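You operate a simulated robot arm through the tools that you are given. There is no shell and no other tool.

Carry out the task below with a simulated robot arm. There is one attempt and no reset: what you move stays moved.

## Task
Screw the hose coupling tight onto the pump's top port.
Fine: clamp and lock the pump first and leave it so.

It is judged by the outcome, as a careful person would: the job done as asked, and still so three seconds after it is handed in. It fails if anything else is knocked over, pushed out of place, dropped, spilled or broken.

## Robot
A 6-joint arm with a fingered hand, fixed in place. Base frame: the origin is on the floor under the middle of its stand, x ahead of it, y to its left, z up. Lengths are in mm, angles in degrees, forces in N, time in s.
With the tool pointing down near the work surface it reaches from about 100 to 760 mm from the base axis. Its first joint turns from -115.0 to 115.0 degrees. Payload 4 kg.
The TCP is the grasp point between the finger pads, 26 mm short of the fingertips. In the tool frame z runs along the fingers and y along their closing line. The gripper opens to 164 mm; its body begins 73 mm behind the TCP. The gripper is a hand of 5 fingers: y runs from the thumb to the fingers, the wrist lies at [0, 0, -239] in the tool frame, and closing takes about 1.5 s.
Orientation is told as [roll, pitch, yaw] about the base's x, y, z axes, in that order, counted from this pose: with the fingers straight down and closing along the base's y, the tool's x points along the base's -x, its y along +y and its z along -z.

## Interface
- The arm moves only by the tool move_arm. Its argument "moves" is a list of rows, each a list of 7 numbers: the shift along the tool's x, y, z in units of 40 mm (1.0 is 40 mm), then the turn, a rotation vector about the tool's x, y, z in units of 4 degrees (1.0 is 4 degrees), then the gripper command, from -1 (fully open) to 1 (shut), values between in proportion. In form: [[dx, dy, dz, wx, wy, wz, jaw], ...]. A call has 1 to 20 rows; each row shifts and turns the commanded pose from where the row before left it, along the tool's axes as they then stand. A call with a number of a shift or a turn outside -1 to 1 is refused whole. A row lasts 0.2 s, in which the tool goes at most 50 mm and 8.6 degrees; a call with a longer step from one row to the next is refused whole, and so is a gripper value outside its range. A pose out of reach is approached as far as the arm can. The call stops where the force on the tool passes 40 N (or 10 N more than at its start, if that is more) or the arm is blocked; 0.2 s more then pass. The fingers move at their own pace (about 45 mm/s each) and stop on an object; they squeeze with about 28 N. The grip force told is the motor's: it shows also when the fingers shut on nothing. Time passes only in rows, and 0.2 s behind the last, so rows that do not move let the fingers close. The reply holds the time, the measured pose of the TCP, the force on the tool along the base axes, the opening and the grip force, in the units named above and with some noise, with the torque about the TCP (base axes, N m) and any sound that the robot's microphone picked up.
- Cameras (640 x 400 px; columns grow to the right, rows downward): "scene" is fixed at [400.7, -651.5, 1533]; the picture's right is [0.92, -0.39, 0.00], its down [-0.27, -0.64, -0.72] and it looks along [0.28, 0.66, -0.70] (base axes); focal length 312 px, centre (320, 200). "wrist" rides on the gripper at [51, -70, -94] in the tool frame; the picture's right is [0.81, 0.59, 0.00], its down [-0.43, 0.60, -0.68] and it looks along [-0.40, 0.55, 0.74] (tool axes); focal length 270 px, centre (320, 200). There is no depth. A picture from a camera that has moved, and an enlarged one, comes with that camera's place and axes in the base frame and with its lens.
- capture(camera): a new picture of that camera. It takes no simulated time.
- raise_lower(by): slides the trunk up (or, below 0, down) by that many mm; the arm rides with it, the base frame stays. It gives what a move gives, with no picture.
- set_grasp(shape): the hand has 5 fingers and takes this shape, open, in about a second: jaw (thumb against the fingers, like two jaws); tri (thumb and two fingers); tip (a fingertip pinch); poke (one finger out to press); point (the index stretched); flat (the hand flat); cup (the hand cupped); fist (a fist). The gripper value then closes the fingers along that shape, each until it touches; the sizes above hold for jaw. It gives what a move gives, with no picture.
- enlarge(camera, box): a new picture of the part [left, top, right, bottom] of that camera's present view, enlarged. It takes no simulated time.
- hand_in(): hands the job in; it is judged then, once.

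Places have to be worked out from the pictures, the camera data and where the tool is seen. Open the gripper and draw the arm clear of the work before you hand the job in, unless the task says otherwise.

The tools are called as name(argument=value, ...) on one line, values as JSON. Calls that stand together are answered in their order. move_arm: Moves the arm, as the interface text tells. Its arguments: {"type":"object","properties":{"moves":{"type":"array"}},"required":["moves"]} The other tools are called the same way: raise_lower (by) moves the trunk up or down; set_grasp (shape) gives the hand a shape; capture (camera) takes a picture; enlarge (camera, box) takes an enlarged picture of a part of a camera's view; hand_in () hands the job in.

At the start:

```text
t: 0.0
tool_pos: [598.0, 0.6, 1072.7]
ee_rot: [0.0, 0.0, 0.0]
wrist_force: [0.2, -0.2, 0.1]
wrist_torque: [0.01, 0.01, 0.04]
gripper_width: 163.7
finger_force: 0.0
shape: jaw
trunk travel left (down, up): [-800.0, 190.0]
```

scene: 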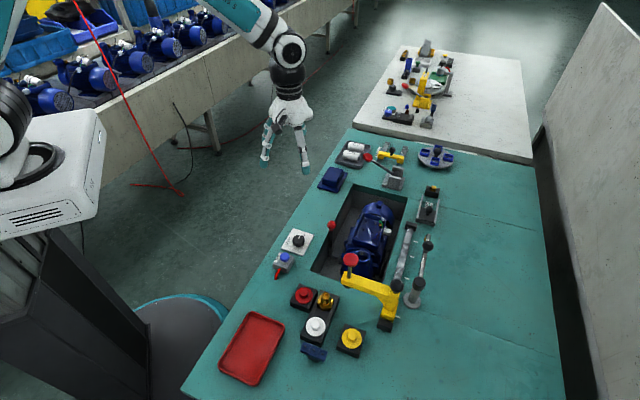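
wrist: 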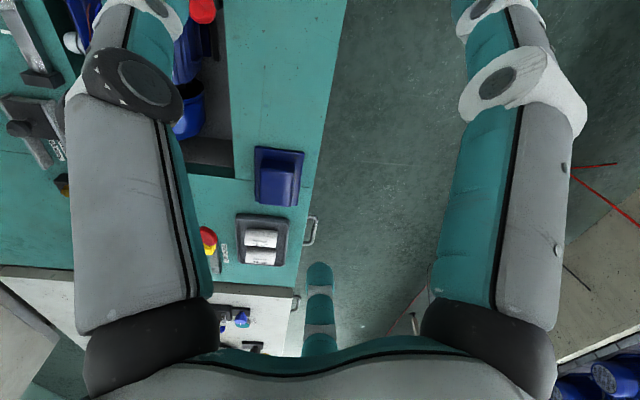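

The pictures show a teal bench with a sunken bay holding a blue pump, a yellow clamp arm with a red knob, and various parts. I'll enlarge several regions to identify the parts before moving.

enlarge(camera="scene", box=[300, 180, 460, 280])

enlarge(camera="scene", box=[260, 260, 420, 360])

enlarge(camera="scene", box=[310, 120, 470, 220])

enlarge(camera="scene", box=[210, 290, 370, 390])

enlarge(camera="scene", box=[250, 210, 350, 290])

enlarge(camera="scene", box=[370, 30, 490, 130])

```text
4.00 times, centred on (380, 230) of scene
camera zoom: at [400.7, -651.5, 1533.0], right [0.92, -0.39, 0.0], down [-0.27, -0.64, -0.72], along [0.28, 0.66, -0.7], focal length 1249 px, centre (80, 80)
```

zoom: 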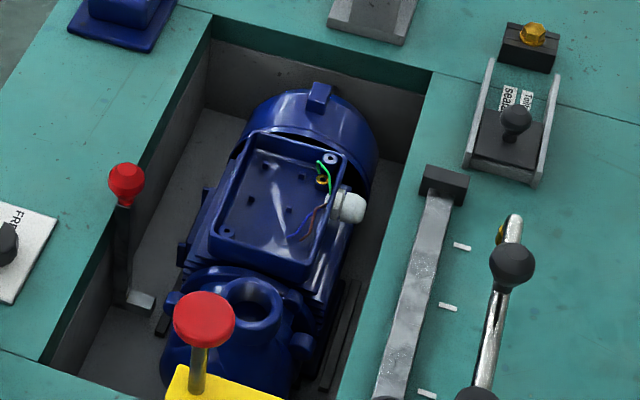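

```text
4.00 times, centred on (340, 310) of scene
camera zoom: at [400.7, -651.5, 1533.0], right [0.92, -0.39, 0.0], down [-0.27, -0.64, -0.72], along [0.28, 0.66, -0.7], focal length 1249 px, centre (240, -240)
```

zoom: 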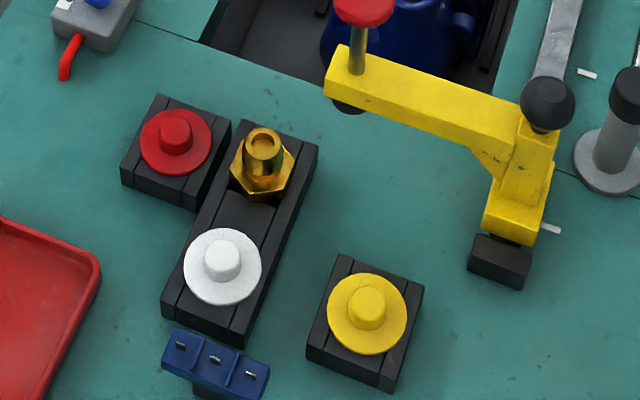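

```text
4.00 times, centred on (390, 170) of scene
camera zoom: at [400.7, -651.5, 1533.0], right [0.92, -0.39, 0.0], down [-0.27, -0.64, -0.72], along [0.28, 0.66, -0.7], focal length 1249 px, centre (40, 320)
```

zoom: 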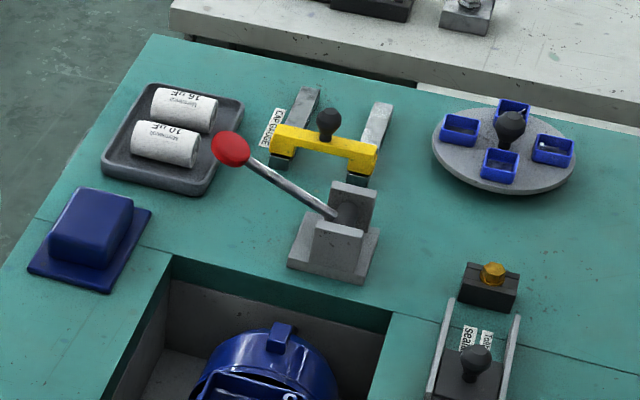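

```text
4.00 times, centred on (290, 340) of scene
camera zoom: at [400.7, -651.5, 1533.0], right [0.92, -0.39, 0.0], down [-0.27, -0.64, -0.72], along [0.28, 0.66, -0.7], focal length 1249 px, centre (440, -360)
```

zoom: 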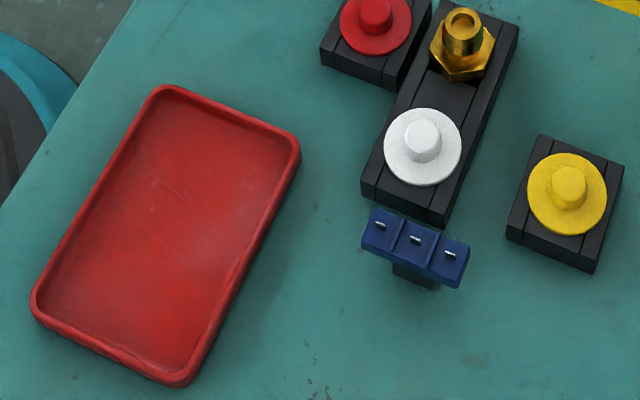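

```text
5.00 times, centred on (300, 250) of scene
camera zoom: at [400.7, -651.5, 1533.0], right [0.92, -0.39, 0.0], down [-0.27, -0.64, -0.72], along [0.28, 0.66, -0.7], focal length 1562 px, centre (420, -50)
```

zoom: 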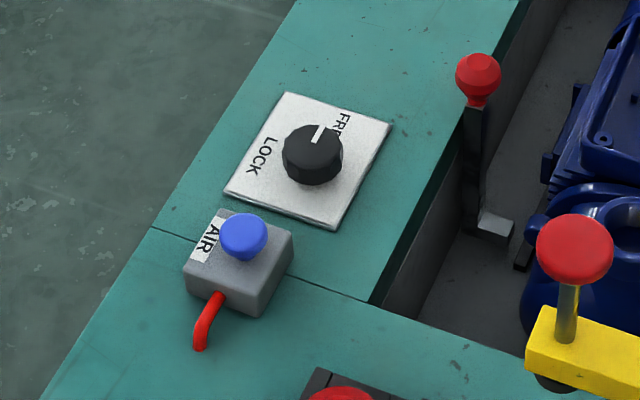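

```text
4.00 times, centred on (430, 80) of scene
camera zoom: at [400.7, -651.5, 1533.0], right [0.92, -0.39, 0.0], down [-0.27, -0.64, -0.72], along [0.28, 0.66, -0.7], focal length 1249 px, centre (-120, 680)
```

zoom: 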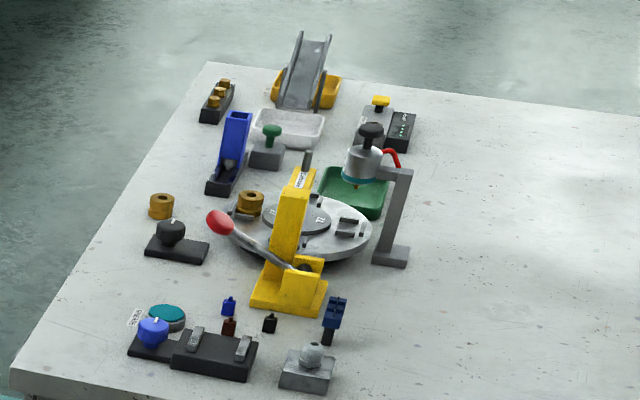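

The bench top seems to be at about z≈790 (triangulated from the blue cover), with the coupling (brass hex fitting) near (560,-308) and the pump port near (720,-205). I'll move the hand high over the bench to look down into the bay with the wrist camera.

move_arm(moves=[[0.1, -1, 0, 0, 0, 0, -1], [0.1, -1, 0, 0, 0, 0, -1], [0.1, -1, 0, 0, 0, 0, -1], [0.1, -1, 0, 0, 0, 0, -1], [0.1, -1, 0, 0, 0, 0, -1], [0.1, -1, 0, 0, 0, 0, -1], [0.1, -1, 0, 0, 0, 0, -1], [0.1, -1, 0, 0, 0, 0, -1], [0.1, -1, 0, 0, 0, 0, -1], [0, 0, 0, 0, 0, 0, -1]])

capture(camera="wrist")

capture(camera="scene")

```text
t: 2.2
tool_pos: [561.4, -359.6, 1072.0]
ee_rot: [0.0, 0.1, -0.1]
wrist_force: [0.3, 0.1, 0.0]
wrist_torque: [-0.03, 0.0, 0.0]
gripper_width: 163.9
finger_force: 0.1
shape: jaw
trunk travel left (down, up): [-800.0, 190.0]
```

```text
taken
camera wrist: at [511.3, -428.1, 1165.3], right [-0.81, 0.59, 0.0], down [0.43, 0.6, 0.68], along [0.4, 0.55, -0.74], focal length 270 px, centre (320, 200)
```

wrist: 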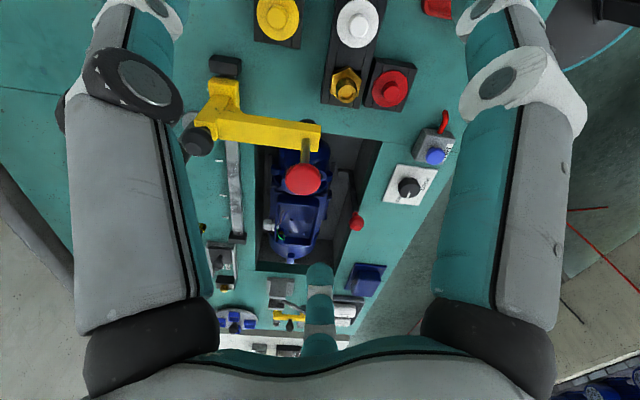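

```text
taken
```

scene: 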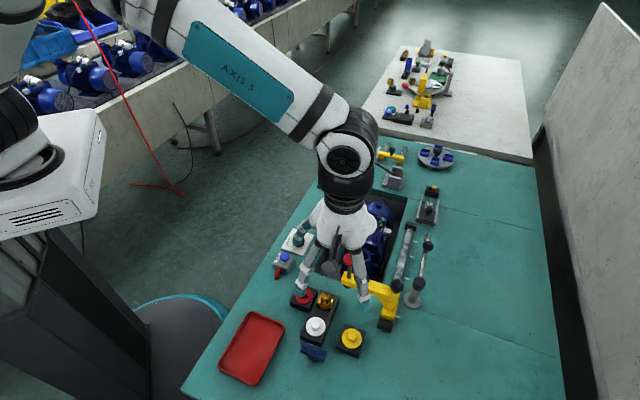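

The wrist view shows the bay from above with the yellow arm over its near edge. I'll enlarge the key areas.

enlarge(camera="wrist", box=[230, 100, 390, 200])

enlarge(camera="wrist", box=[240, 180, 400, 280])

enlarge(camera="wrist", box=[310, 0, 470, 100])

enlarge(camera="wrist", box=[170, 40, 330, 140])

enlarge(camera="wrist", box=[190, 240, 350, 340])

```text
4.00 times, centred on (310, 150) of wrist
camera zoom: at [511.3, -428.1, 1165.3], right [-0.81, 0.59, 0.0], down [0.43, 0.6, 0.68], along [0.4, 0.55, -0.74], focal length 1081 px, centre (360, 400)
```

zoom: 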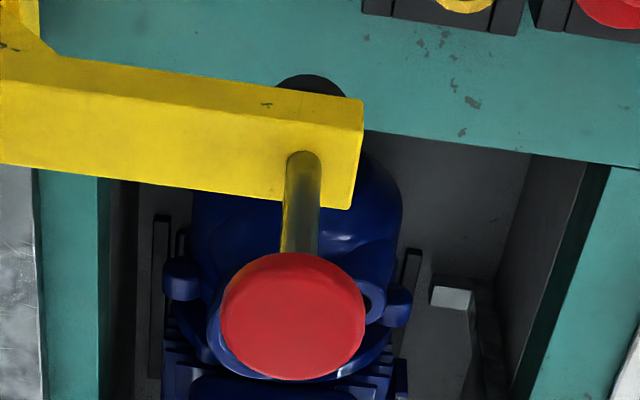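

```text
4.00 times, centred on (320, 230) of wrist
camera zoom: at [511.3, -428.1, 1165.3], right [-0.81, 0.59, 0.0], down [0.43, 0.6, 0.68], along [0.4, 0.55, -0.74], focal length 1081 px, centre (320, 80)
```

zoom: 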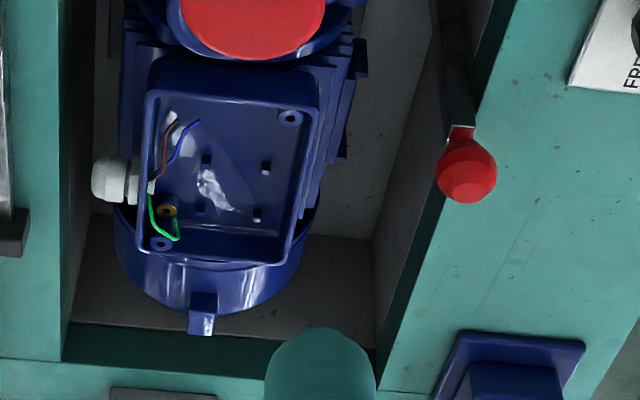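

```text
4.00 times, centred on (390, 50) of wrist
camera zoom: at [511.3, -428.1, 1165.3], right [-0.81, 0.59, 0.0], down [0.43, 0.6, 0.68], along [0.4, 0.55, -0.74], focal length 1081 px, centre (40, 800)
```

zoom: 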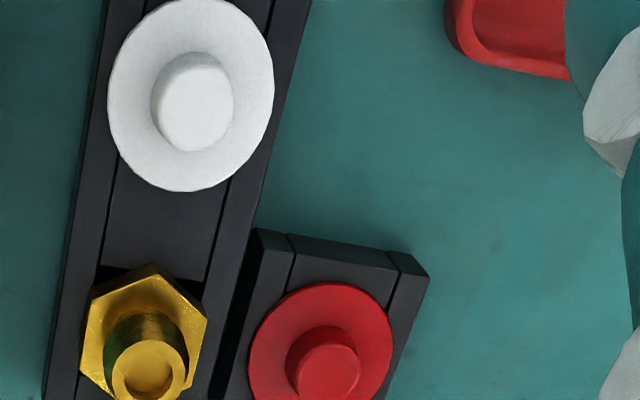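

```text
4.00 times, centred on (250, 90) of wrist
camera zoom: at [511.3, -428.1, 1165.3], right [-0.81, 0.59, 0.0], down [0.43, 0.6, 0.68], along [0.4, 0.55, -0.74], focal length 1081 px, centre (600, 640)
```

zoom: 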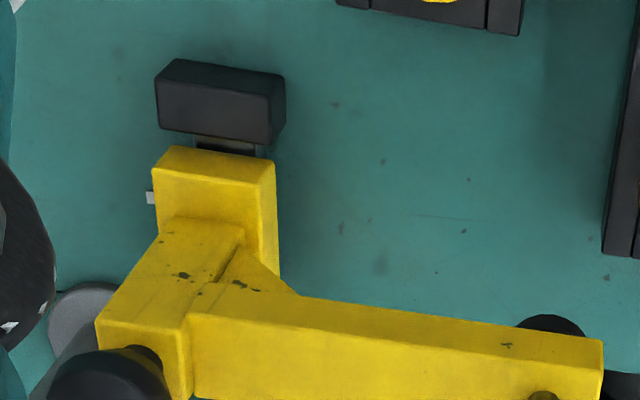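

```text
4.00 times, centred on (270, 290) of wrist
camera zoom: at [511.3, -428.1, 1165.3], right [-0.81, 0.59, 0.0], down [0.43, 0.6, 0.68], along [0.4, 0.55, -0.74], focal length 1081 px, centre (520, -160)
```

zoom: 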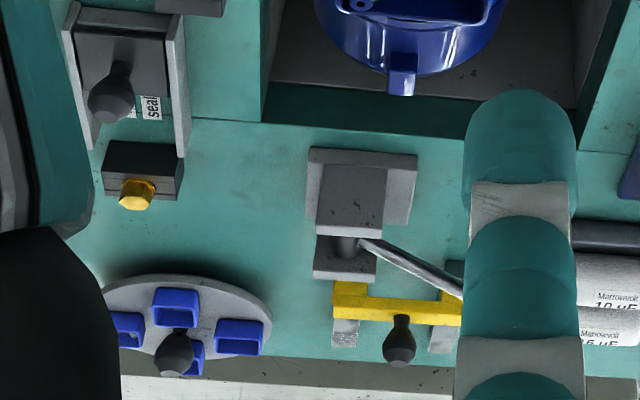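

The red knob of the yellow sliding arm triangulates to about (617,-310,962), so that arm is tall. I'll move closer over the bay's left side to inspect the red-ball lever and the FREE/LOCK knob.

move_arm(moves=[[-0.2, 1, 0, 0, 0, 0, -1], [-0.2, 1, 0, 0, 0, 0, -1], [-0.2, 1, 0, 0, 0, 0, -1], [-0.2, 1, 0, 0, 0, 0, -1], [-0.2, 0.6, 0.8, 0, 0, 0, -1], [0, 0, 1, 0, 0, 0, -1], [0, 0, 1, 0, 0, 0, -1], [0, 0, 0, 0, 0, 0, -1]])

capture(camera="wrist")

enlarge(camera="wrist", box=[240, 0, 480, 150])

enlarge(camera="wrist", box=[200, 130, 440, 280])

```text
t: 4.0
tool_pos: [601.4, -175.6, 963.0]
ee_rot: [0.0, 0.0, 0.0]
wrist_force: [0.8, 0.3, 0.0]
wrist_torque: [0.0, -0.02, -0.02]
gripper_width: 163.8
finger_force: 0.0
shape: jaw
trunk travel left (down, up): [-800.0, 190.0]
```

```text
taken
camera wrist: at [551.0, -245.0, 1054.8], right [-0.81, 0.59, 0.0], down [0.43, 0.6, 0.68], along [0.4, 0.55, -0.74], focal length 270 px, centre (320, 200)
```

wrist: 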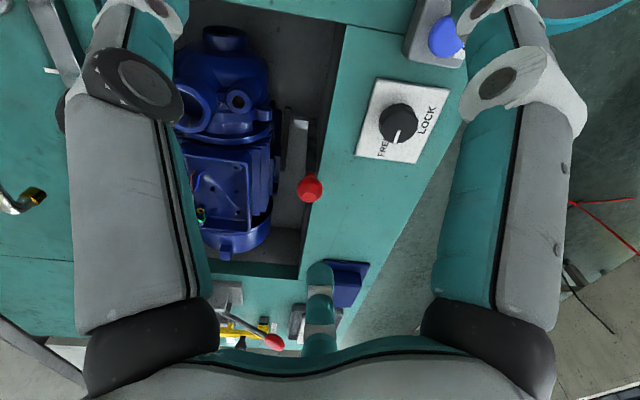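

```text
2.67 times, centred on (360, 75) of wrist
camera zoom: at [551.0, -245.0, 1054.8], right [-0.81, 0.59, 0.0], down [0.43, 0.6, 0.68], along [0.4, 0.55, -0.74], focal length 721 px, centre (213, 533)
```

zoom: 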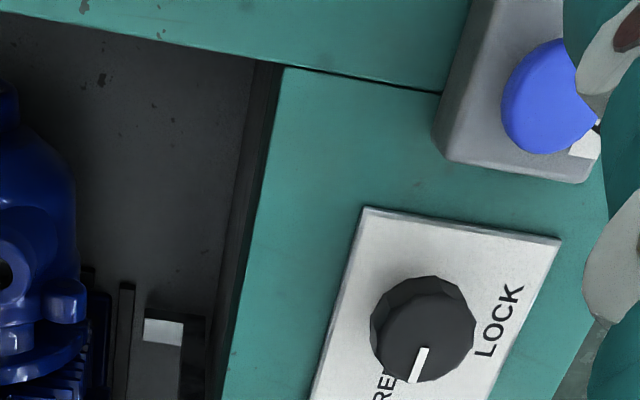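

```text
2.67 times, centred on (320, 205) of wrist
camera zoom: at [551.0, -245.0, 1054.8], right [-0.81, 0.59, 0.0], down [0.43, 0.6, 0.68], along [0.4, 0.55, -0.74], focal length 721 px, centre (320, 187)
```

zoom: 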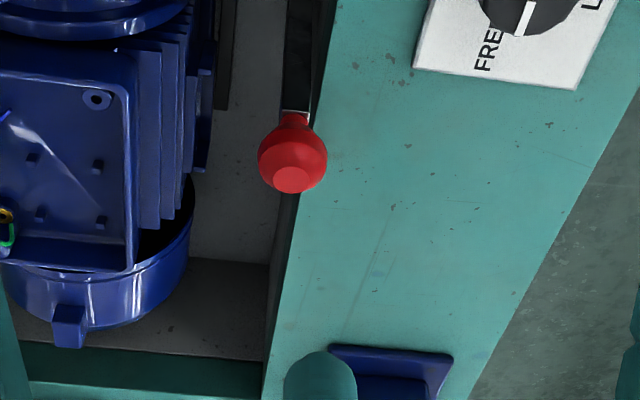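

The FREE/LOCK knob's pointer is at FREE, and the lever with the red ball has its foot beside the pump. I'll raise and shift over the pump for a clearer view of the port and fixture.

move_arm(moves=[[0, 0, -1, 0, 0, 0, -1], [0, 0, -1, 0, 0, 0, -1], [-0.7, -0.5, -0.2, 0, 0, 0, -1], [-0.7, -0.5, 0, 0, 0, 0, -1], [-0.8, -0.6, 0, 0, 0, 0, -1], [0, 0, 0, 0, 0, 0, -1]])

capture(camera="wrist")

enlarge(camera="wrist", box=[220, 20, 420, 145])

enlarge(camera="wrist", box=[200, 160, 440, 310])

```text
t: 5.4
tool_pos: [689.3, -238.6, 1049.9]
ee_rot: [0.1, -0.1, 0.0]
wrist_force: [-0.4, 0.4, 0.0]
wrist_torque: [0.01, 0.0, 0.0]
gripper_width: 163.9
finger_force: 0.1
shape: jaw
trunk travel left (down, up): [-800.0, 190.0]
```

```text
taken
camera wrist: at [639.7, -308.7, 1142.9], right [-0.81, 0.59, 0.0], down [0.43, 0.6, 0.68], along [0.4, 0.55, -0.74], focal length 270 px, centre (320, 200)
```

wrist: 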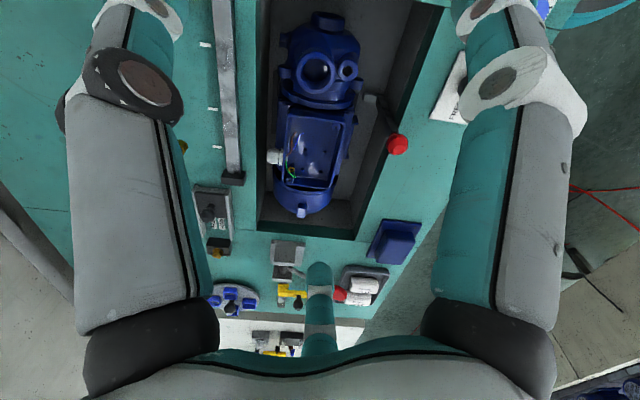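

```text
3.20 times, centred on (320, 82) of wrist
camera zoom: at [639.7, -308.7, 1142.9], right [-0.81, 0.59, 0.0], down [0.43, 0.6, 0.68], along [0.4, 0.55, -0.74], focal length 865 px, centre (320, 576)
```

zoom: 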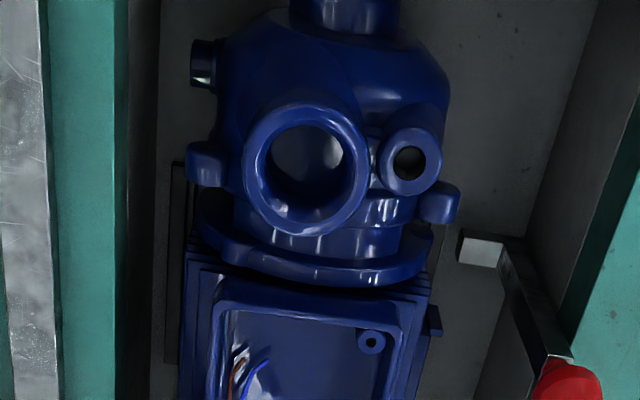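

```text
2.67 times, centred on (320, 235) of wrist
camera zoom: at [639.7, -308.7, 1142.9], right [-0.81, 0.59, 0.0], down [0.43, 0.6, 0.68], along [0.4, 0.55, -0.74], focal length 721 px, centre (320, 107)
```

zoom: 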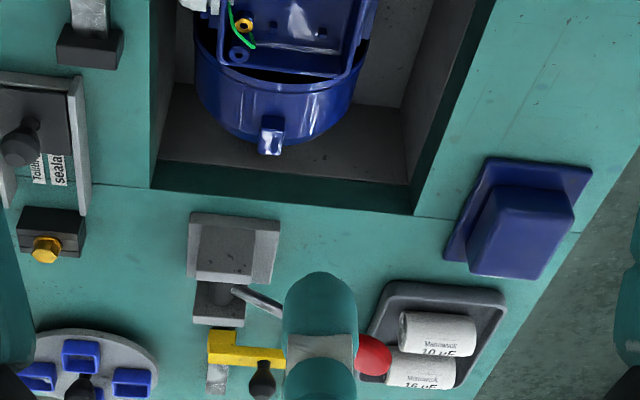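

The top port appears to be at about (695,-242,856), and the red-ball lever runs nearly vertically from a foot at about (677,-122,710) up to its ball at (669,-101,836). I'll take high zooms to understand the clamp lever and other fixtures.

enlarge(camera="wrist", box=[340, 75, 436, 135])

enlarge(camera="wrist", box=[350, 100, 446, 160])

enlarge(camera="scene", box=[310, 210, 374, 250])

enlarge(camera="scene", box=[355, 140, 419, 196])

enlarge(camera="wrist", box=[180, 200, 340, 300])

enlarge(camera="scene", box=[380, 230, 460, 330])

```text
6.67 times, centred on (388, 105) of wrist
camera zoom: at [639.7, -308.7, 1142.9], right [-0.81, 0.59, 0.0], down [0.43, 0.6, 0.68], along [0.4, 0.55, -0.74], focal length 1802 px, centre (-133, 833)
```

zoom: 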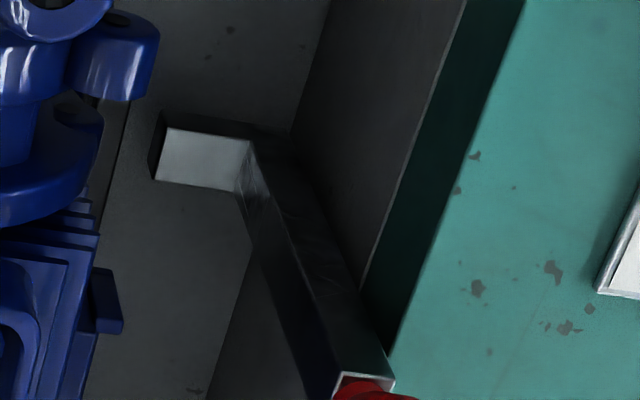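

```text
6.67 times, centred on (398, 130) of wrist
camera zoom: at [639.7, -308.7, 1142.9], right [-0.81, 0.59, 0.0], down [0.43, 0.6, 0.68], along [0.4, 0.55, -0.74], focal length 1802 px, centre (-200, 667)
```

zoom: 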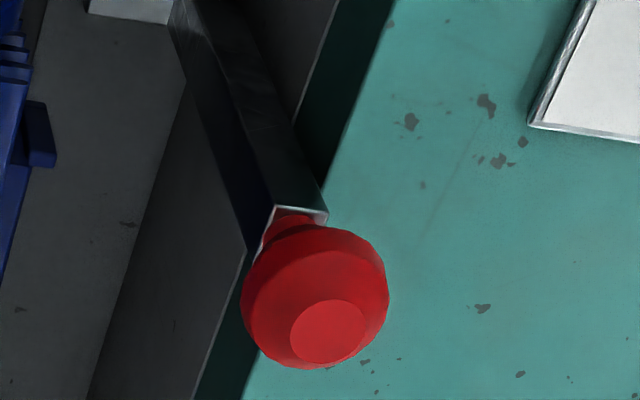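

```text
10.00 times, centred on (342, 230) of scene
camera zoom: at [400.7, -651.5, 1533.0], right [0.92, -0.39, 0.0], down [-0.27, -0.64, -0.72], along [0.28, 0.66, -0.7], focal length 3123 px, centre (100, -100)
```

zoom: 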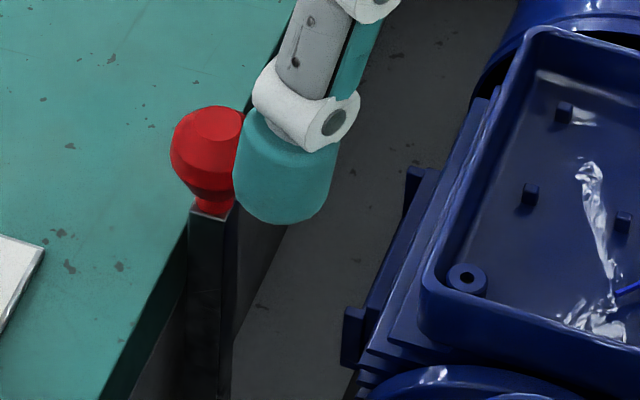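

```text
7.14 times, centred on (387, 168) of scene
camera zoom: at [400.7, -651.5, 1533.0], right [0.92, -0.39, 0.0], down [-0.27, -0.64, -0.72], along [0.28, 0.66, -0.7], focal length 2231 px, centre (-159, 429)
```

zoom: 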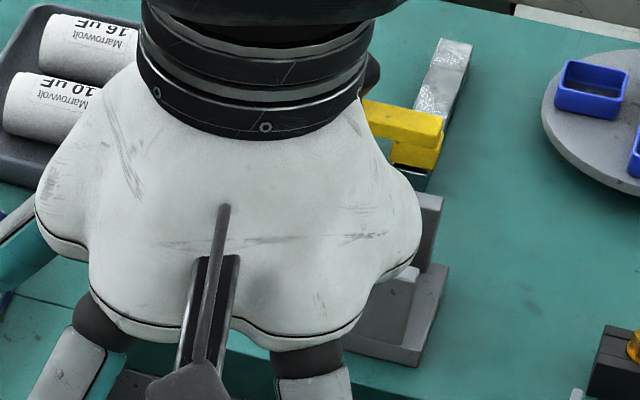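

```text
4.00 times, centred on (260, 250) of wrist
camera zoom: at [639.7, -308.7, 1142.9], right [-0.81, 0.59, 0.0], down [0.43, 0.6, 0.68], along [0.4, 0.55, -0.74], focal length 1081 px, centre (560, 0)
```

zoom: 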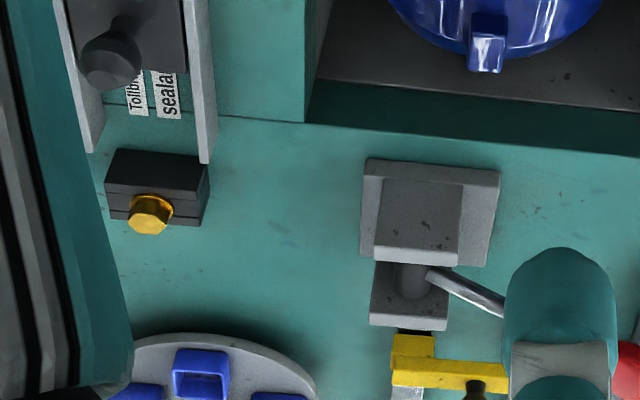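

```text
4.00 times, centred on (420, 280) of scene
camera zoom: at [400.7, -651.5, 1533.0], right [0.92, -0.39, 0.0], down [-0.27, -0.64, -0.72], along [0.28, 0.66, -0.7], focal length 1249 px, centre (-80, -120)
```

zoom: 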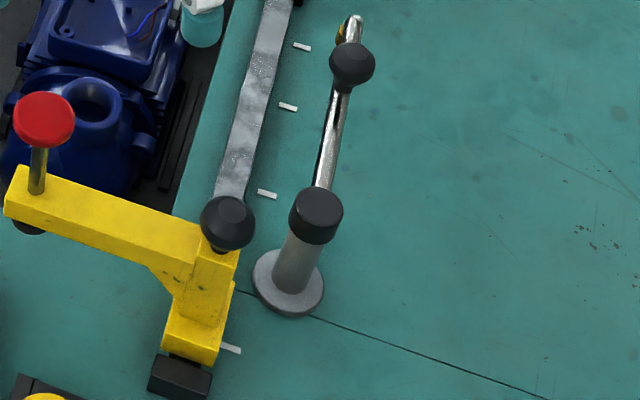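

The lever is a bar along the bay's left wall with a toe at its bottom pointing to the pump. I'll move the hand aside so the scene camera can see the lever and pump base unobstructed at high zoom.

move_arm(moves=[[0.75, 1, 0, 0, 0, 0, -1], [0.75, 1, 0, 0, 0, 0, -1], [0.75, 1, 0, 0, 0, 0, -1], [0.75, 1, 0, 0, 0, 0, -1], [0.75, 1, 0, 0, 0, 0, -1], [0.75, 1, 0, 0, 0, 0, -1], [0, 0, 0, 0, 0, 0, -1]])

enlarge(camera="scene", box=[310, 210, 390, 260])

enlarge(camera="scene", box=[320, 240, 400, 290])

enlarge(camera="scene", box=[340, 190, 420, 240])

enlarge(camera="scene", box=[350, 140, 430, 200])

enlarge(camera="scene", box=[290, 275, 354, 335])

```text
t: 7.0
tool_pos: [509.4, 0.5, 1048.0]
ee_rot: [0.0, 0.0, 0.0]
wrist_force: [-0.3, 0.2, 0.1]
wrist_torque: [0.0, 0.02, -0.01]
gripper_width: 163.9
finger_force: 0.1
shape: jaw
trunk travel left (down, up): [-800.0, 190.0]
```

```text
8.00 times, centred on (350, 235) of scene
camera zoom: at [400.7, -651.5, 1533.0], right [0.92, -0.39, 0.0], down [-0.27, -0.64, -0.72], along [0.28, 0.66, -0.7], focal length 2499 px, centre (80, -80)
```

zoom: 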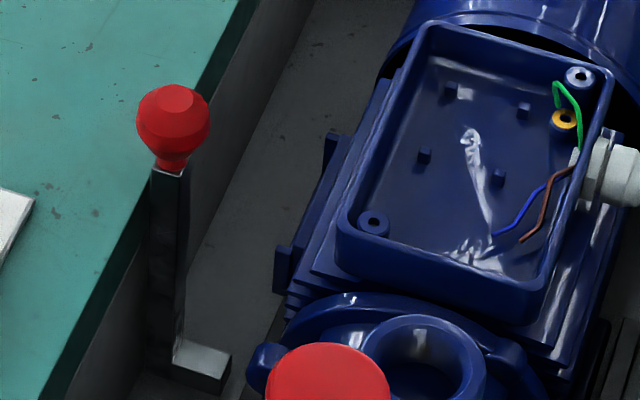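

```text
8.00 times, centred on (360, 265) of scene
camera zoom: at [400.7, -651.5, 1533.0], right [0.92, -0.39, 0.0], down [-0.27, -0.64, -0.72], along [0.28, 0.66, -0.7], focal length 2499 px, centre (0, -320)
```

zoom: 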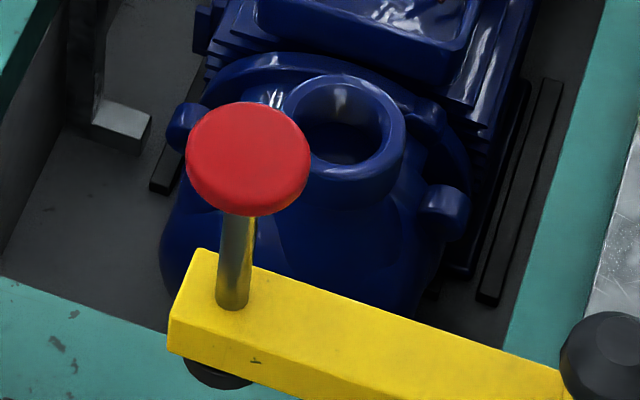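

```text
8.00 times, centred on (380, 215) of scene
camera zoom: at [400.7, -651.5, 1533.0], right [0.92, -0.39, 0.0], down [-0.27, -0.64, -0.72], along [0.28, 0.66, -0.7], focal length 2499 px, centre (-160, 80)
```

zoom: 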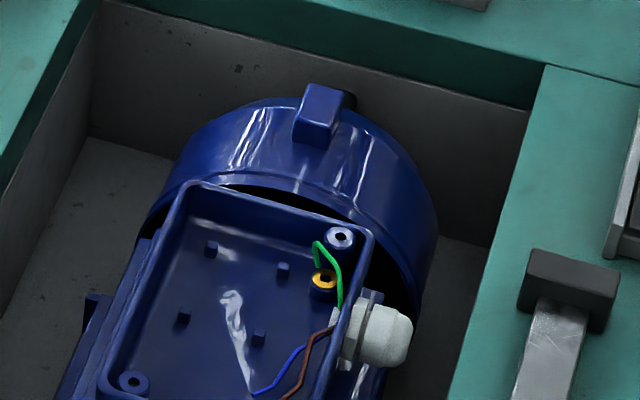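

```text
6.67 times, centred on (390, 170) of scene
camera zoom: at [400.7, -651.5, 1533.0], right [0.92, -0.39, 0.0], down [-0.27, -0.64, -0.72], along [0.28, 0.66, -0.7], focal length 2082 px, centre (-147, 400)
```

zoom: 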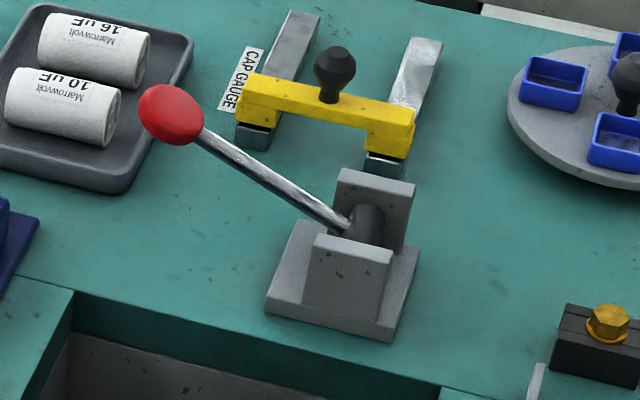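

```text
6.67 times, centred on (322, 305) of scene
camera zoom: at [400.7, -651.5, 1533.0], right [0.92, -0.39, 0.0], down [-0.27, -0.64, -0.72], along [0.28, 0.66, -0.7], focal length 2082 px, centre (307, -500)
```

zoom: 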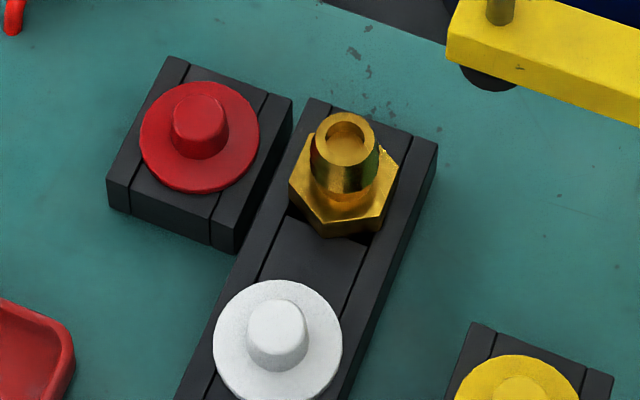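

The lever looks like a sliding/tilting clamp with a toe pointing at the pump, next to the FREE/LOCK knob; the bench is turned about 45° to the base. I'll rotate the hand so that it closes across the bay and move above the red ball with the fingers part closed for a closer look.

move_arm(moves=[[0, 0, 0, 0, 0, -1, -1], [0, 0, 0, 0, 0, -1, -1], [0, 0, 0, 0, 0, -1, -1], [0, 0, 0, 0, 0, -1, -1], [0, 0, 0, 0, 0, -1, -1], [0, 0, 0, 0, 0, -1, -1], [0, 0, 0, 0, 0, -1, -0.5], [0, 0, 0, 0, 0, -1, 0], [0, 0, 0, 0, 0, -1, 0.2], [0, 0, 0, 0, 0, -1, 0.2], [0, 0, 0, 0, 0, -1, 0.2], [-0.2, -0.9, 0, 0, 0, -0.12, 0.2], [-0.2, -0.9, 0, 0, 0, 0, 0.2], [-0.2, -0.9, 0, 0, 0, 0, 0.2], [-0.2, -0.9, 0, 0, 0, 0, 0.2], [-0.2, -0.9, 0, 0, 0, 0, 0.2], [0, 0, 0, 0, 0, 0, 0.2]])

capture(camera="wrist")

capture(camera="scene")

```text
t: 10.6
tool_pos: [663.2, -101.2, 1049.0]
ee_rot: [0.0, 0.0, 44.4]
wrist_force: [-0.6, -0.3, 0.3]
wrist_torque: [0.02, -0.01, -0.01]
gripper_width: 66.0
finger_force: 0.0
shape: jaw
trunk travel left (down, up): [-800.0, 190.0]
```

```text
taken
camera wrist: at [677.5, -185.7, 1142.2], right [-0.99, -0.15, 0.0], down [-0.11, 0.73, 0.68], along [-0.1, 0.67, -0.74], focal length 270 px, centre (320, 200)
```

wrist: 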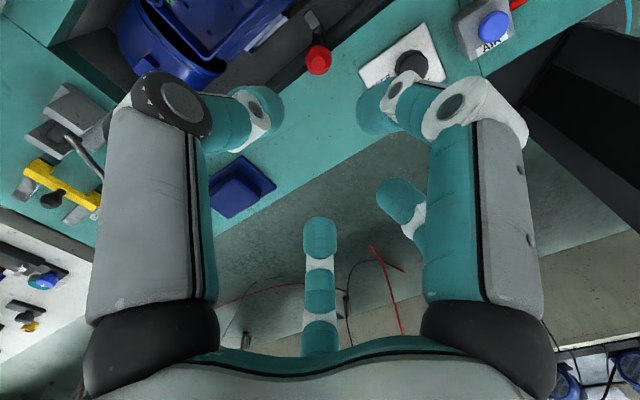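

```text
taken
```

scene: 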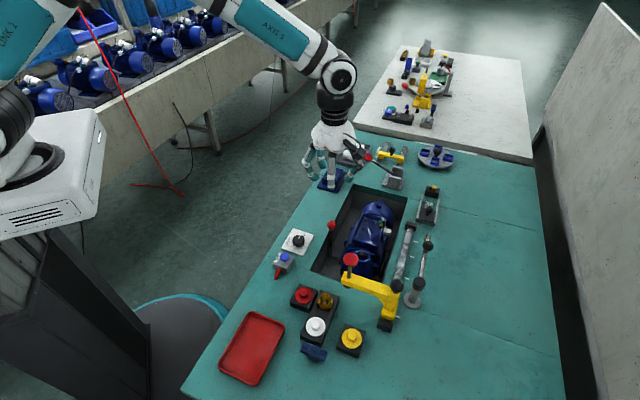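

The ball lies at about (668,-101,836), consistent over three views. I'll zoom on the lever and knob from this new angle.

enlarge(camera="wrist", box=[240, 0, 400, 100])

enlarge(camera="wrist", box=[340, 0, 500, 100])

enlarge(camera="wrist", box=[0, 60, 160, 240])

enlarge(camera="scene", box=[270, 110, 400, 210])

```text
4.00 times, centred on (320, 50) of wrist
camera zoom: at [677.5, -185.7, 1142.2], right [-0.99, -0.15, 0.0], down [-0.11, 0.73, 0.68], along [-0.1, 0.67, -0.74], focal length 1081 px, centre (320, 800)
```

zoom: 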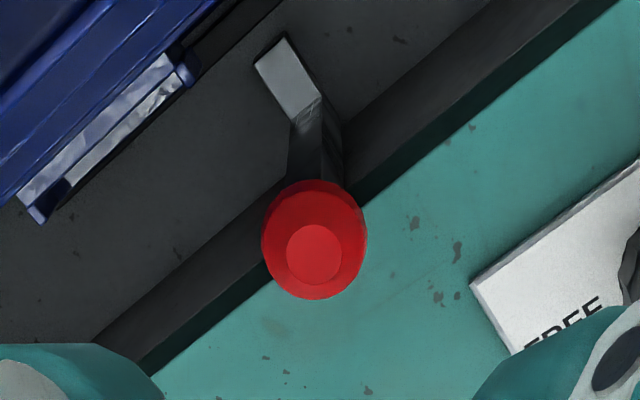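

```text
4.00 times, centred on (420, 50) of wrist
camera zoom: at [677.5, -185.7, 1142.2], right [-0.99, -0.15, 0.0], down [-0.11, 0.73, 0.68], along [-0.1, 0.67, -0.74], focal length 1081 px, centre (-80, 800)
```

zoom: 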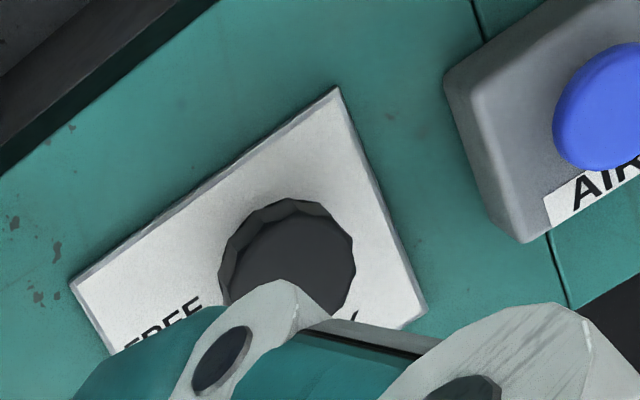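

```text
2.22 times, centred on (80, 150) of wrist
camera zoom: at [677.5, -185.7, 1142.2], right [-0.99, -0.15, 0.0], down [-0.11, 0.73, 0.68], along [-0.1, 0.67, -0.74], focal length 601 px, centre (853, 311)
```

zoom: 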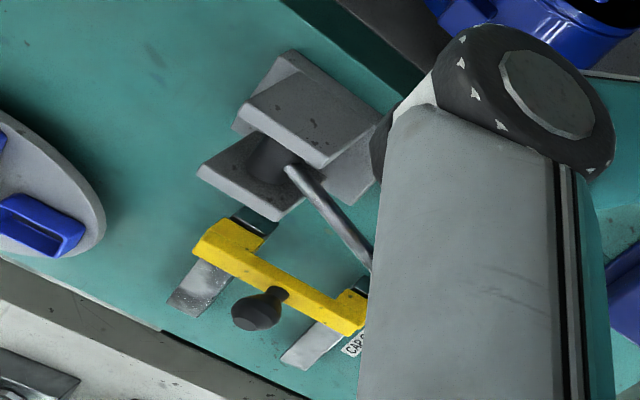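

```text
4.00 times, centred on (335, 160) of scene
camera zoom: at [400.7, -651.5, 1533.0], right [0.92, -0.39, 0.0], down [-0.27, -0.64, -0.72], along [0.28, 0.66, -0.7], focal length 1249 px, centre (260, 360)
```

zoom: 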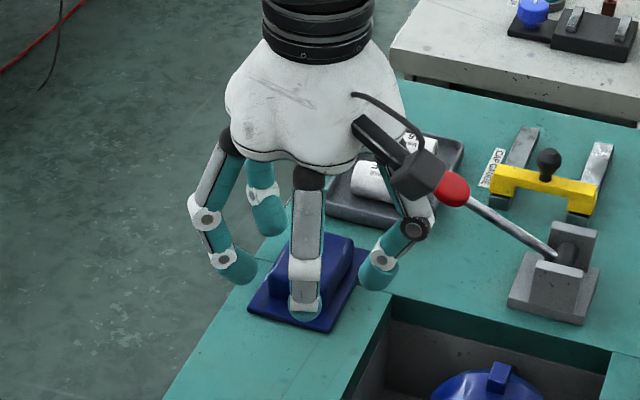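

The hand is a radial five-finger claw, currently open 66 mm, and the ball sits right at the wall edge. I'll descend centred over the ball to just above it and check.

move_arm(moves=[[-0.08, -0.09, 0.9, 0, 0, 0, 0.2], [0, 0, 0.9, 0, 0, 0, 0.2], [0, 0, 0.9, 0, 0, 0, 0.2], [0, 0, 0.6, 0, 0, 0, 0.2], [0, 0, 0, 0, 0, 0, 0.2]])

capture(camera="wrist")

enlarge(camera="scene", box=[280, 170, 400, 270])

```text
t: 11.8
tool_pos: [668.8, -100.4, 915.7]
ee_rot: [0.0, -0.1, 44.4]
wrist_force: [0.5, 0.0, 0.0]
wrist_torque: [0.01, -0.03, -0.01]
gripper_width: 66.1
finger_force: 0.0
shape: jaw
trunk travel left (down, up): [-800.0, 190.0]
```

```text
taken
camera wrist: at [682.6, -185.3, 1009.1], right [-0.99, -0.15, 0.0], down [-0.11, 0.73, 0.68], along [-0.1, 0.67, -0.74], focal length 270 px, centre (320, 200)
```

wrist: 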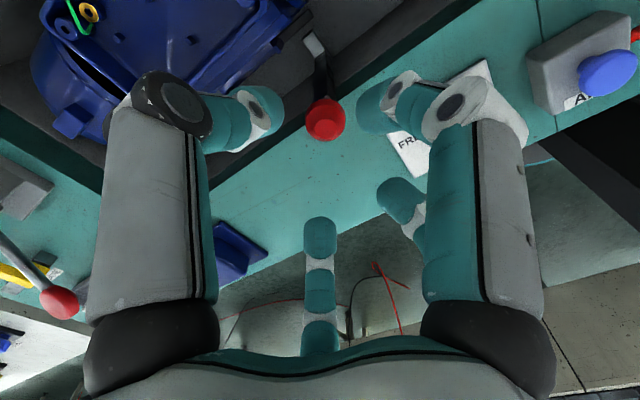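

```text
4.00 times, centred on (340, 220) of scene
camera zoom: at [400.7, -651.5, 1533.0], right [0.92, -0.39, 0.0], down [-0.27, -0.64, -0.72], along [0.28, 0.66, -0.7], focal length 1249 px, centre (240, 120)
```

zoom: 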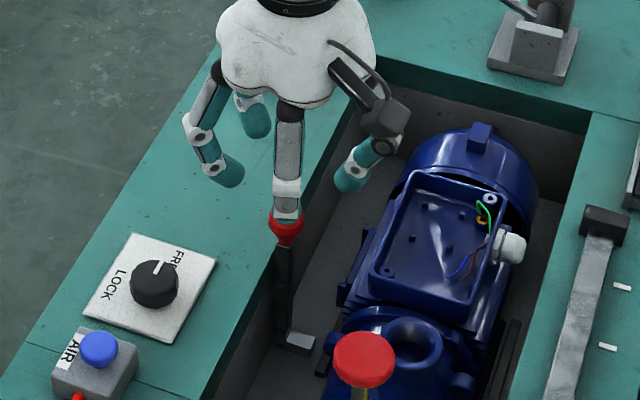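

The ball triangulates again to (667,-102). I'll descend to z≈846 and close on the ball.

move_arm(moves=[[0.04, -0.02, 0.6, 0, 0, 0, 0.2], [0, 0, 0.6, 0, 0, 0, 0.2], [0, 0, 0.5, 0, 0, 0, 0.2], [0, 0, 0, 0, 0, 0, 0.2]])

capture(camera="wrist")

enlarge(camera="scene", box=[280, 190, 400, 270])

```text
t: 12.8
tool_pos: [668.9, -102.0, 847.8]
ee_rot: [-0.1, 0.0, 44.4]
wrist_force: [-0.3, -0.9, 0.3]
wrist_torque: [0.04, -0.03, -0.01]
gripper_width: 66.0
finger_force: 0.0
shape: jaw
trunk travel left (down, up): [-800.0, 190.0]
```

```text
taken
camera wrist: at [682.3, -186.6, 941.6], right [-0.99, -0.15, 0.0], down [-0.11, 0.73, 0.68], along [-0.1, 0.67, -0.74], focal length 270 px, centre (320, 200)
```

wrist: 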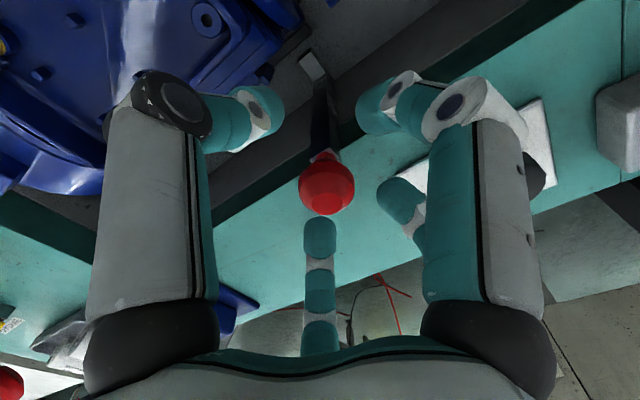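

```text
5.00 times, centred on (340, 230) of scene
camera zoom: at [400.7, -651.5, 1533.0], right [0.92, -0.39, 0.0], down [-0.27, -0.64, -0.72], along [0.28, 0.66, -0.7], focal length 1562 px, centre (220, 50)
```

zoom: 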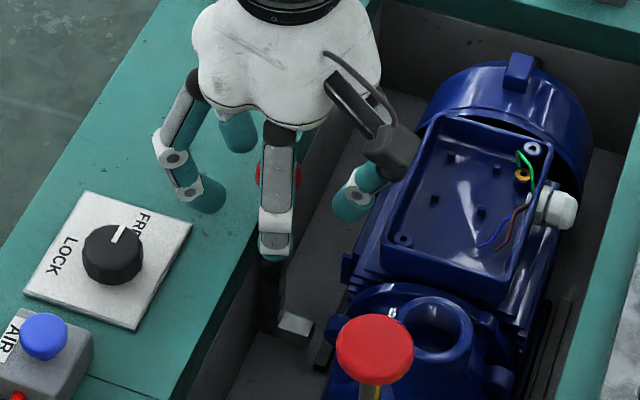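

The ball sits centred between the fingers, just below the TCP. I'll close on it and read the grip.

move_arm(moves=[[0, 0, 0, 0, 0, 0, 0.5], [0, 0, 0, 0, 0, 0, 0.8], [0, 0, 0, 0, 0, 0, 1], [0, 0, 0, 0, 0, 0, 1], [0, 0, 0, 0, 0, 0, 1], [0, 0, 0, 0, 0, 0, 1]])

capture(camera="wrist")

enlarge(camera="scene", box=[280, 190, 400, 270])

```text
t: 14.2
tool_pos: [668.9, -101.0, 846.9]
ee_rot: [0.1, 0.0, 44.5]
wrist_force: [1.8, 1.3, -13.4]
wrist_torque: [0.08, -0.06, 0.01]
gripper_width: 21.2
finger_force: 27.9
shape: jaw
trunk travel left (down, up): [-800.0, 190.0]
```

```text
taken
camera wrist: at [682.7, -186.3, 939.9], right [-0.99, -0.15, 0.0], down [-0.11, 0.73, 0.68], along [-0.1, 0.67, -0.74], focal length 270 px, centre (320, 200)
```

wrist: 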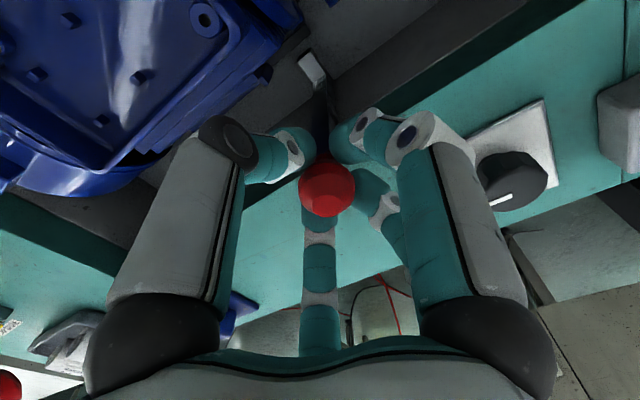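

```text
5.00 times, centred on (340, 230) of scene
camera zoom: at [400.7, -651.5, 1533.0], right [0.92, -0.39, 0.0], down [-0.27, -0.64, -0.72], along [0.28, 0.66, -0.7], focal length 1562 px, centre (220, 50)
```

zoom: 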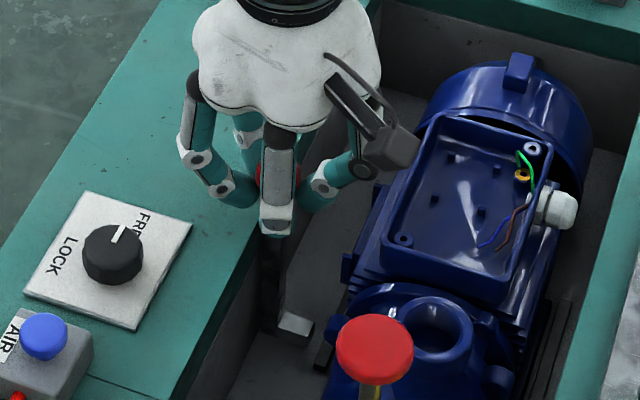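

The ball is gripped (28 N). I'll push gently toward the pump (tool −y) in small steps and watch the reaction.

move_arm(moves=[[0, -0.1, 0, 0, 0, 0, 1], [0, -0.1, 0, 0, 0, 0, 1], [0, 0, 0, 0, 0, 0, 1]])

enlarge(camera="scene", box=[280, 190, 400, 270])

```text
t: 15.0
tool_pos: [674.5, -107.8, 847.1]
ee_rot: [0.1, 0.1, 44.5]
wrist_force: [0.4, 2.0, -15.6]
wrist_torque: [0.04, -0.03, -0.01]
gripper_width: 21.2
finger_force: 28.1
shape: jaw
trunk travel left (down, up): [-800.0, 190.0]
```

```text
5.00 times, centred on (340, 230) of scene
camera zoom: at [400.7, -651.5, 1533.0], right [0.92, -0.39, 0.0], down [-0.27, -0.64, -0.72], along [0.28, 0.66, -0.7], focal length 1562 px, centre (220, 50)
```

zoom: 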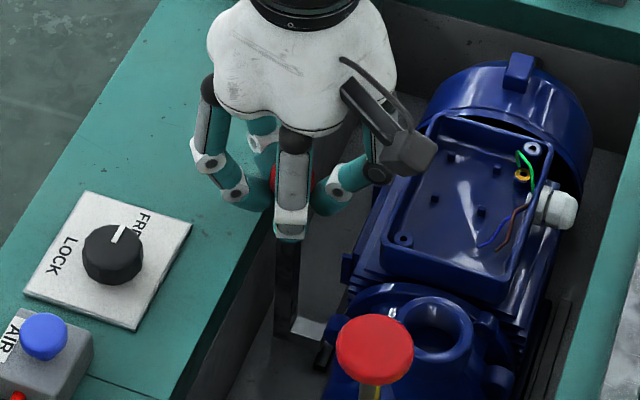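

The lever slides toward the pump with almost no resistance, and the toe moved with it, so it is a sliding clamp jaw. I'll continue in small steps until the toe presses on the pump.

move_arm(moves=[[0, -0.1, 0, 0, 0, 0, 1], [0, -0.1, 0, 0, 0, 0, 1], [0, -0.1, 0, 0, 0, 0, 1], [0, 0, 0, 0, 0, 0, 1]])

enlarge(camera="scene", box=[300, 210, 400, 280])

capture(camera="wrist")

```text
t: 16.0
tool_pos: [684.1, -116.4, 845.9]
ee_rot: [0.0, 0.2, 44.4]
wrist_force: [0.6, 0.4, -17.1]
wrist_torque: [0.03, 0.0, 0.01]
gripper_width: 20.9
finger_force: 27.8
shape: jaw
trunk travel left (down, up): [-800.0, 190.0]
```

```text
5.71 times, centred on (350, 245) of scene
camera zoom: at [400.7, -651.5, 1533.0], right [0.92, -0.39, 0.0], down [-0.27, -0.64, -0.72], along [0.28, 0.66, -0.7], focal length 1785 px, centre (149, -57)
```

zoom: 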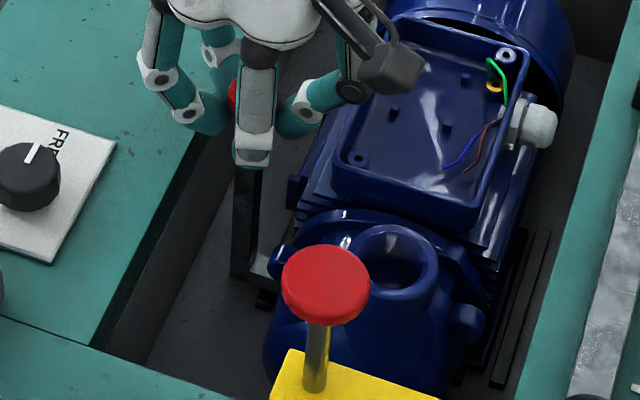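

```text
taken
camera wrist: at [697.3, -201.0, 940.0], right [-0.99, -0.15, 0.0], down [-0.11, 0.73, 0.68], along [-0.1, 0.67, -0.74], focal length 270 px, centre (320, 200)
```

wrist: 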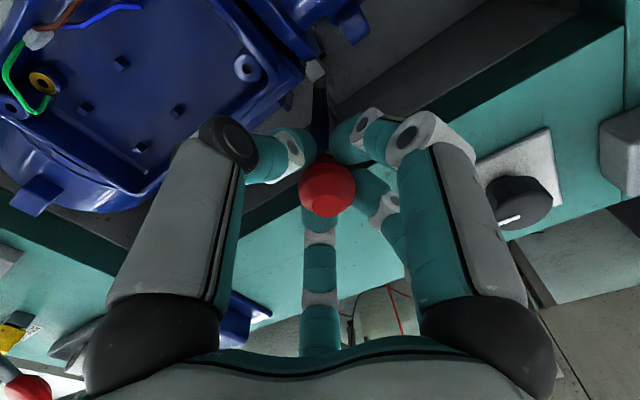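

Still almost no lateral force; the toe is nearing the pump's side. I'll keep going in 4 mm steps.

move_arm(moves=[[0, -0.1, 0, 0, 0, 0, 1], [0, -0.1, 0, 0, 0, 0, 1], [0, 0, 0, 0, 0, 0, 1]])

enlarge(camera="scene", box=[300, 210, 400, 280])

enlarge(camera="wrist", box=[220, 20, 420, 220])

```text
t: 16.8
tool_pos: [688.9, -121.6, 846.3]
ee_rot: [0.1, 0.1, 44.5]
wrist_force: [2.3, 0.4, -17.0]
wrist_torque: [0.05, -0.03, 0.06]
gripper_width: 20.8
finger_force: 28.1
shape: jaw
trunk travel left (down, up): [-800.0, 190.0]
```

```text
5.71 times, centred on (350, 245) of scene
camera zoom: at [400.7, -651.5, 1533.0], right [0.92, -0.39, 0.0], down [-0.27, -0.64, -0.72], along [0.28, 0.66, -0.7], focal length 1785 px, centre (149, -57)
```

zoom: 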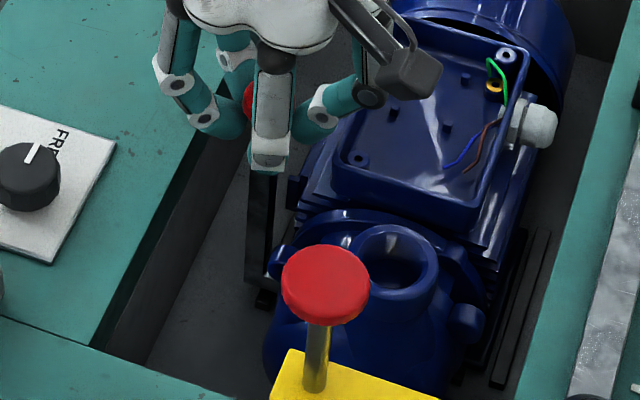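

```text
2.00 times, centred on (320, 120) of wrist
camera zoom: at [703.2, -206.9, 940.1], right [-0.99, -0.15, 0.0], down [-0.11, 0.73, 0.68], along [-0.1, 0.67, -0.74], focal length 541 px, centre (320, 360)
```

zoom: 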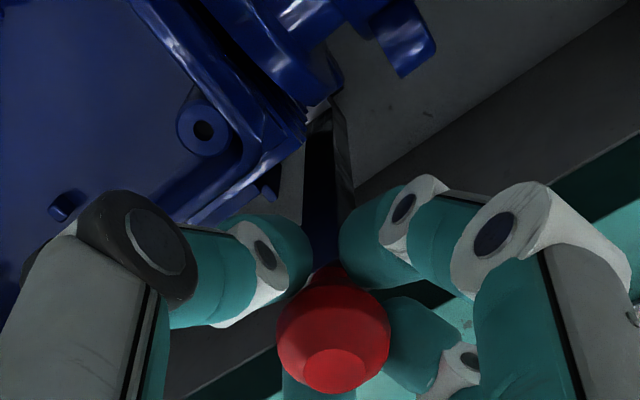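

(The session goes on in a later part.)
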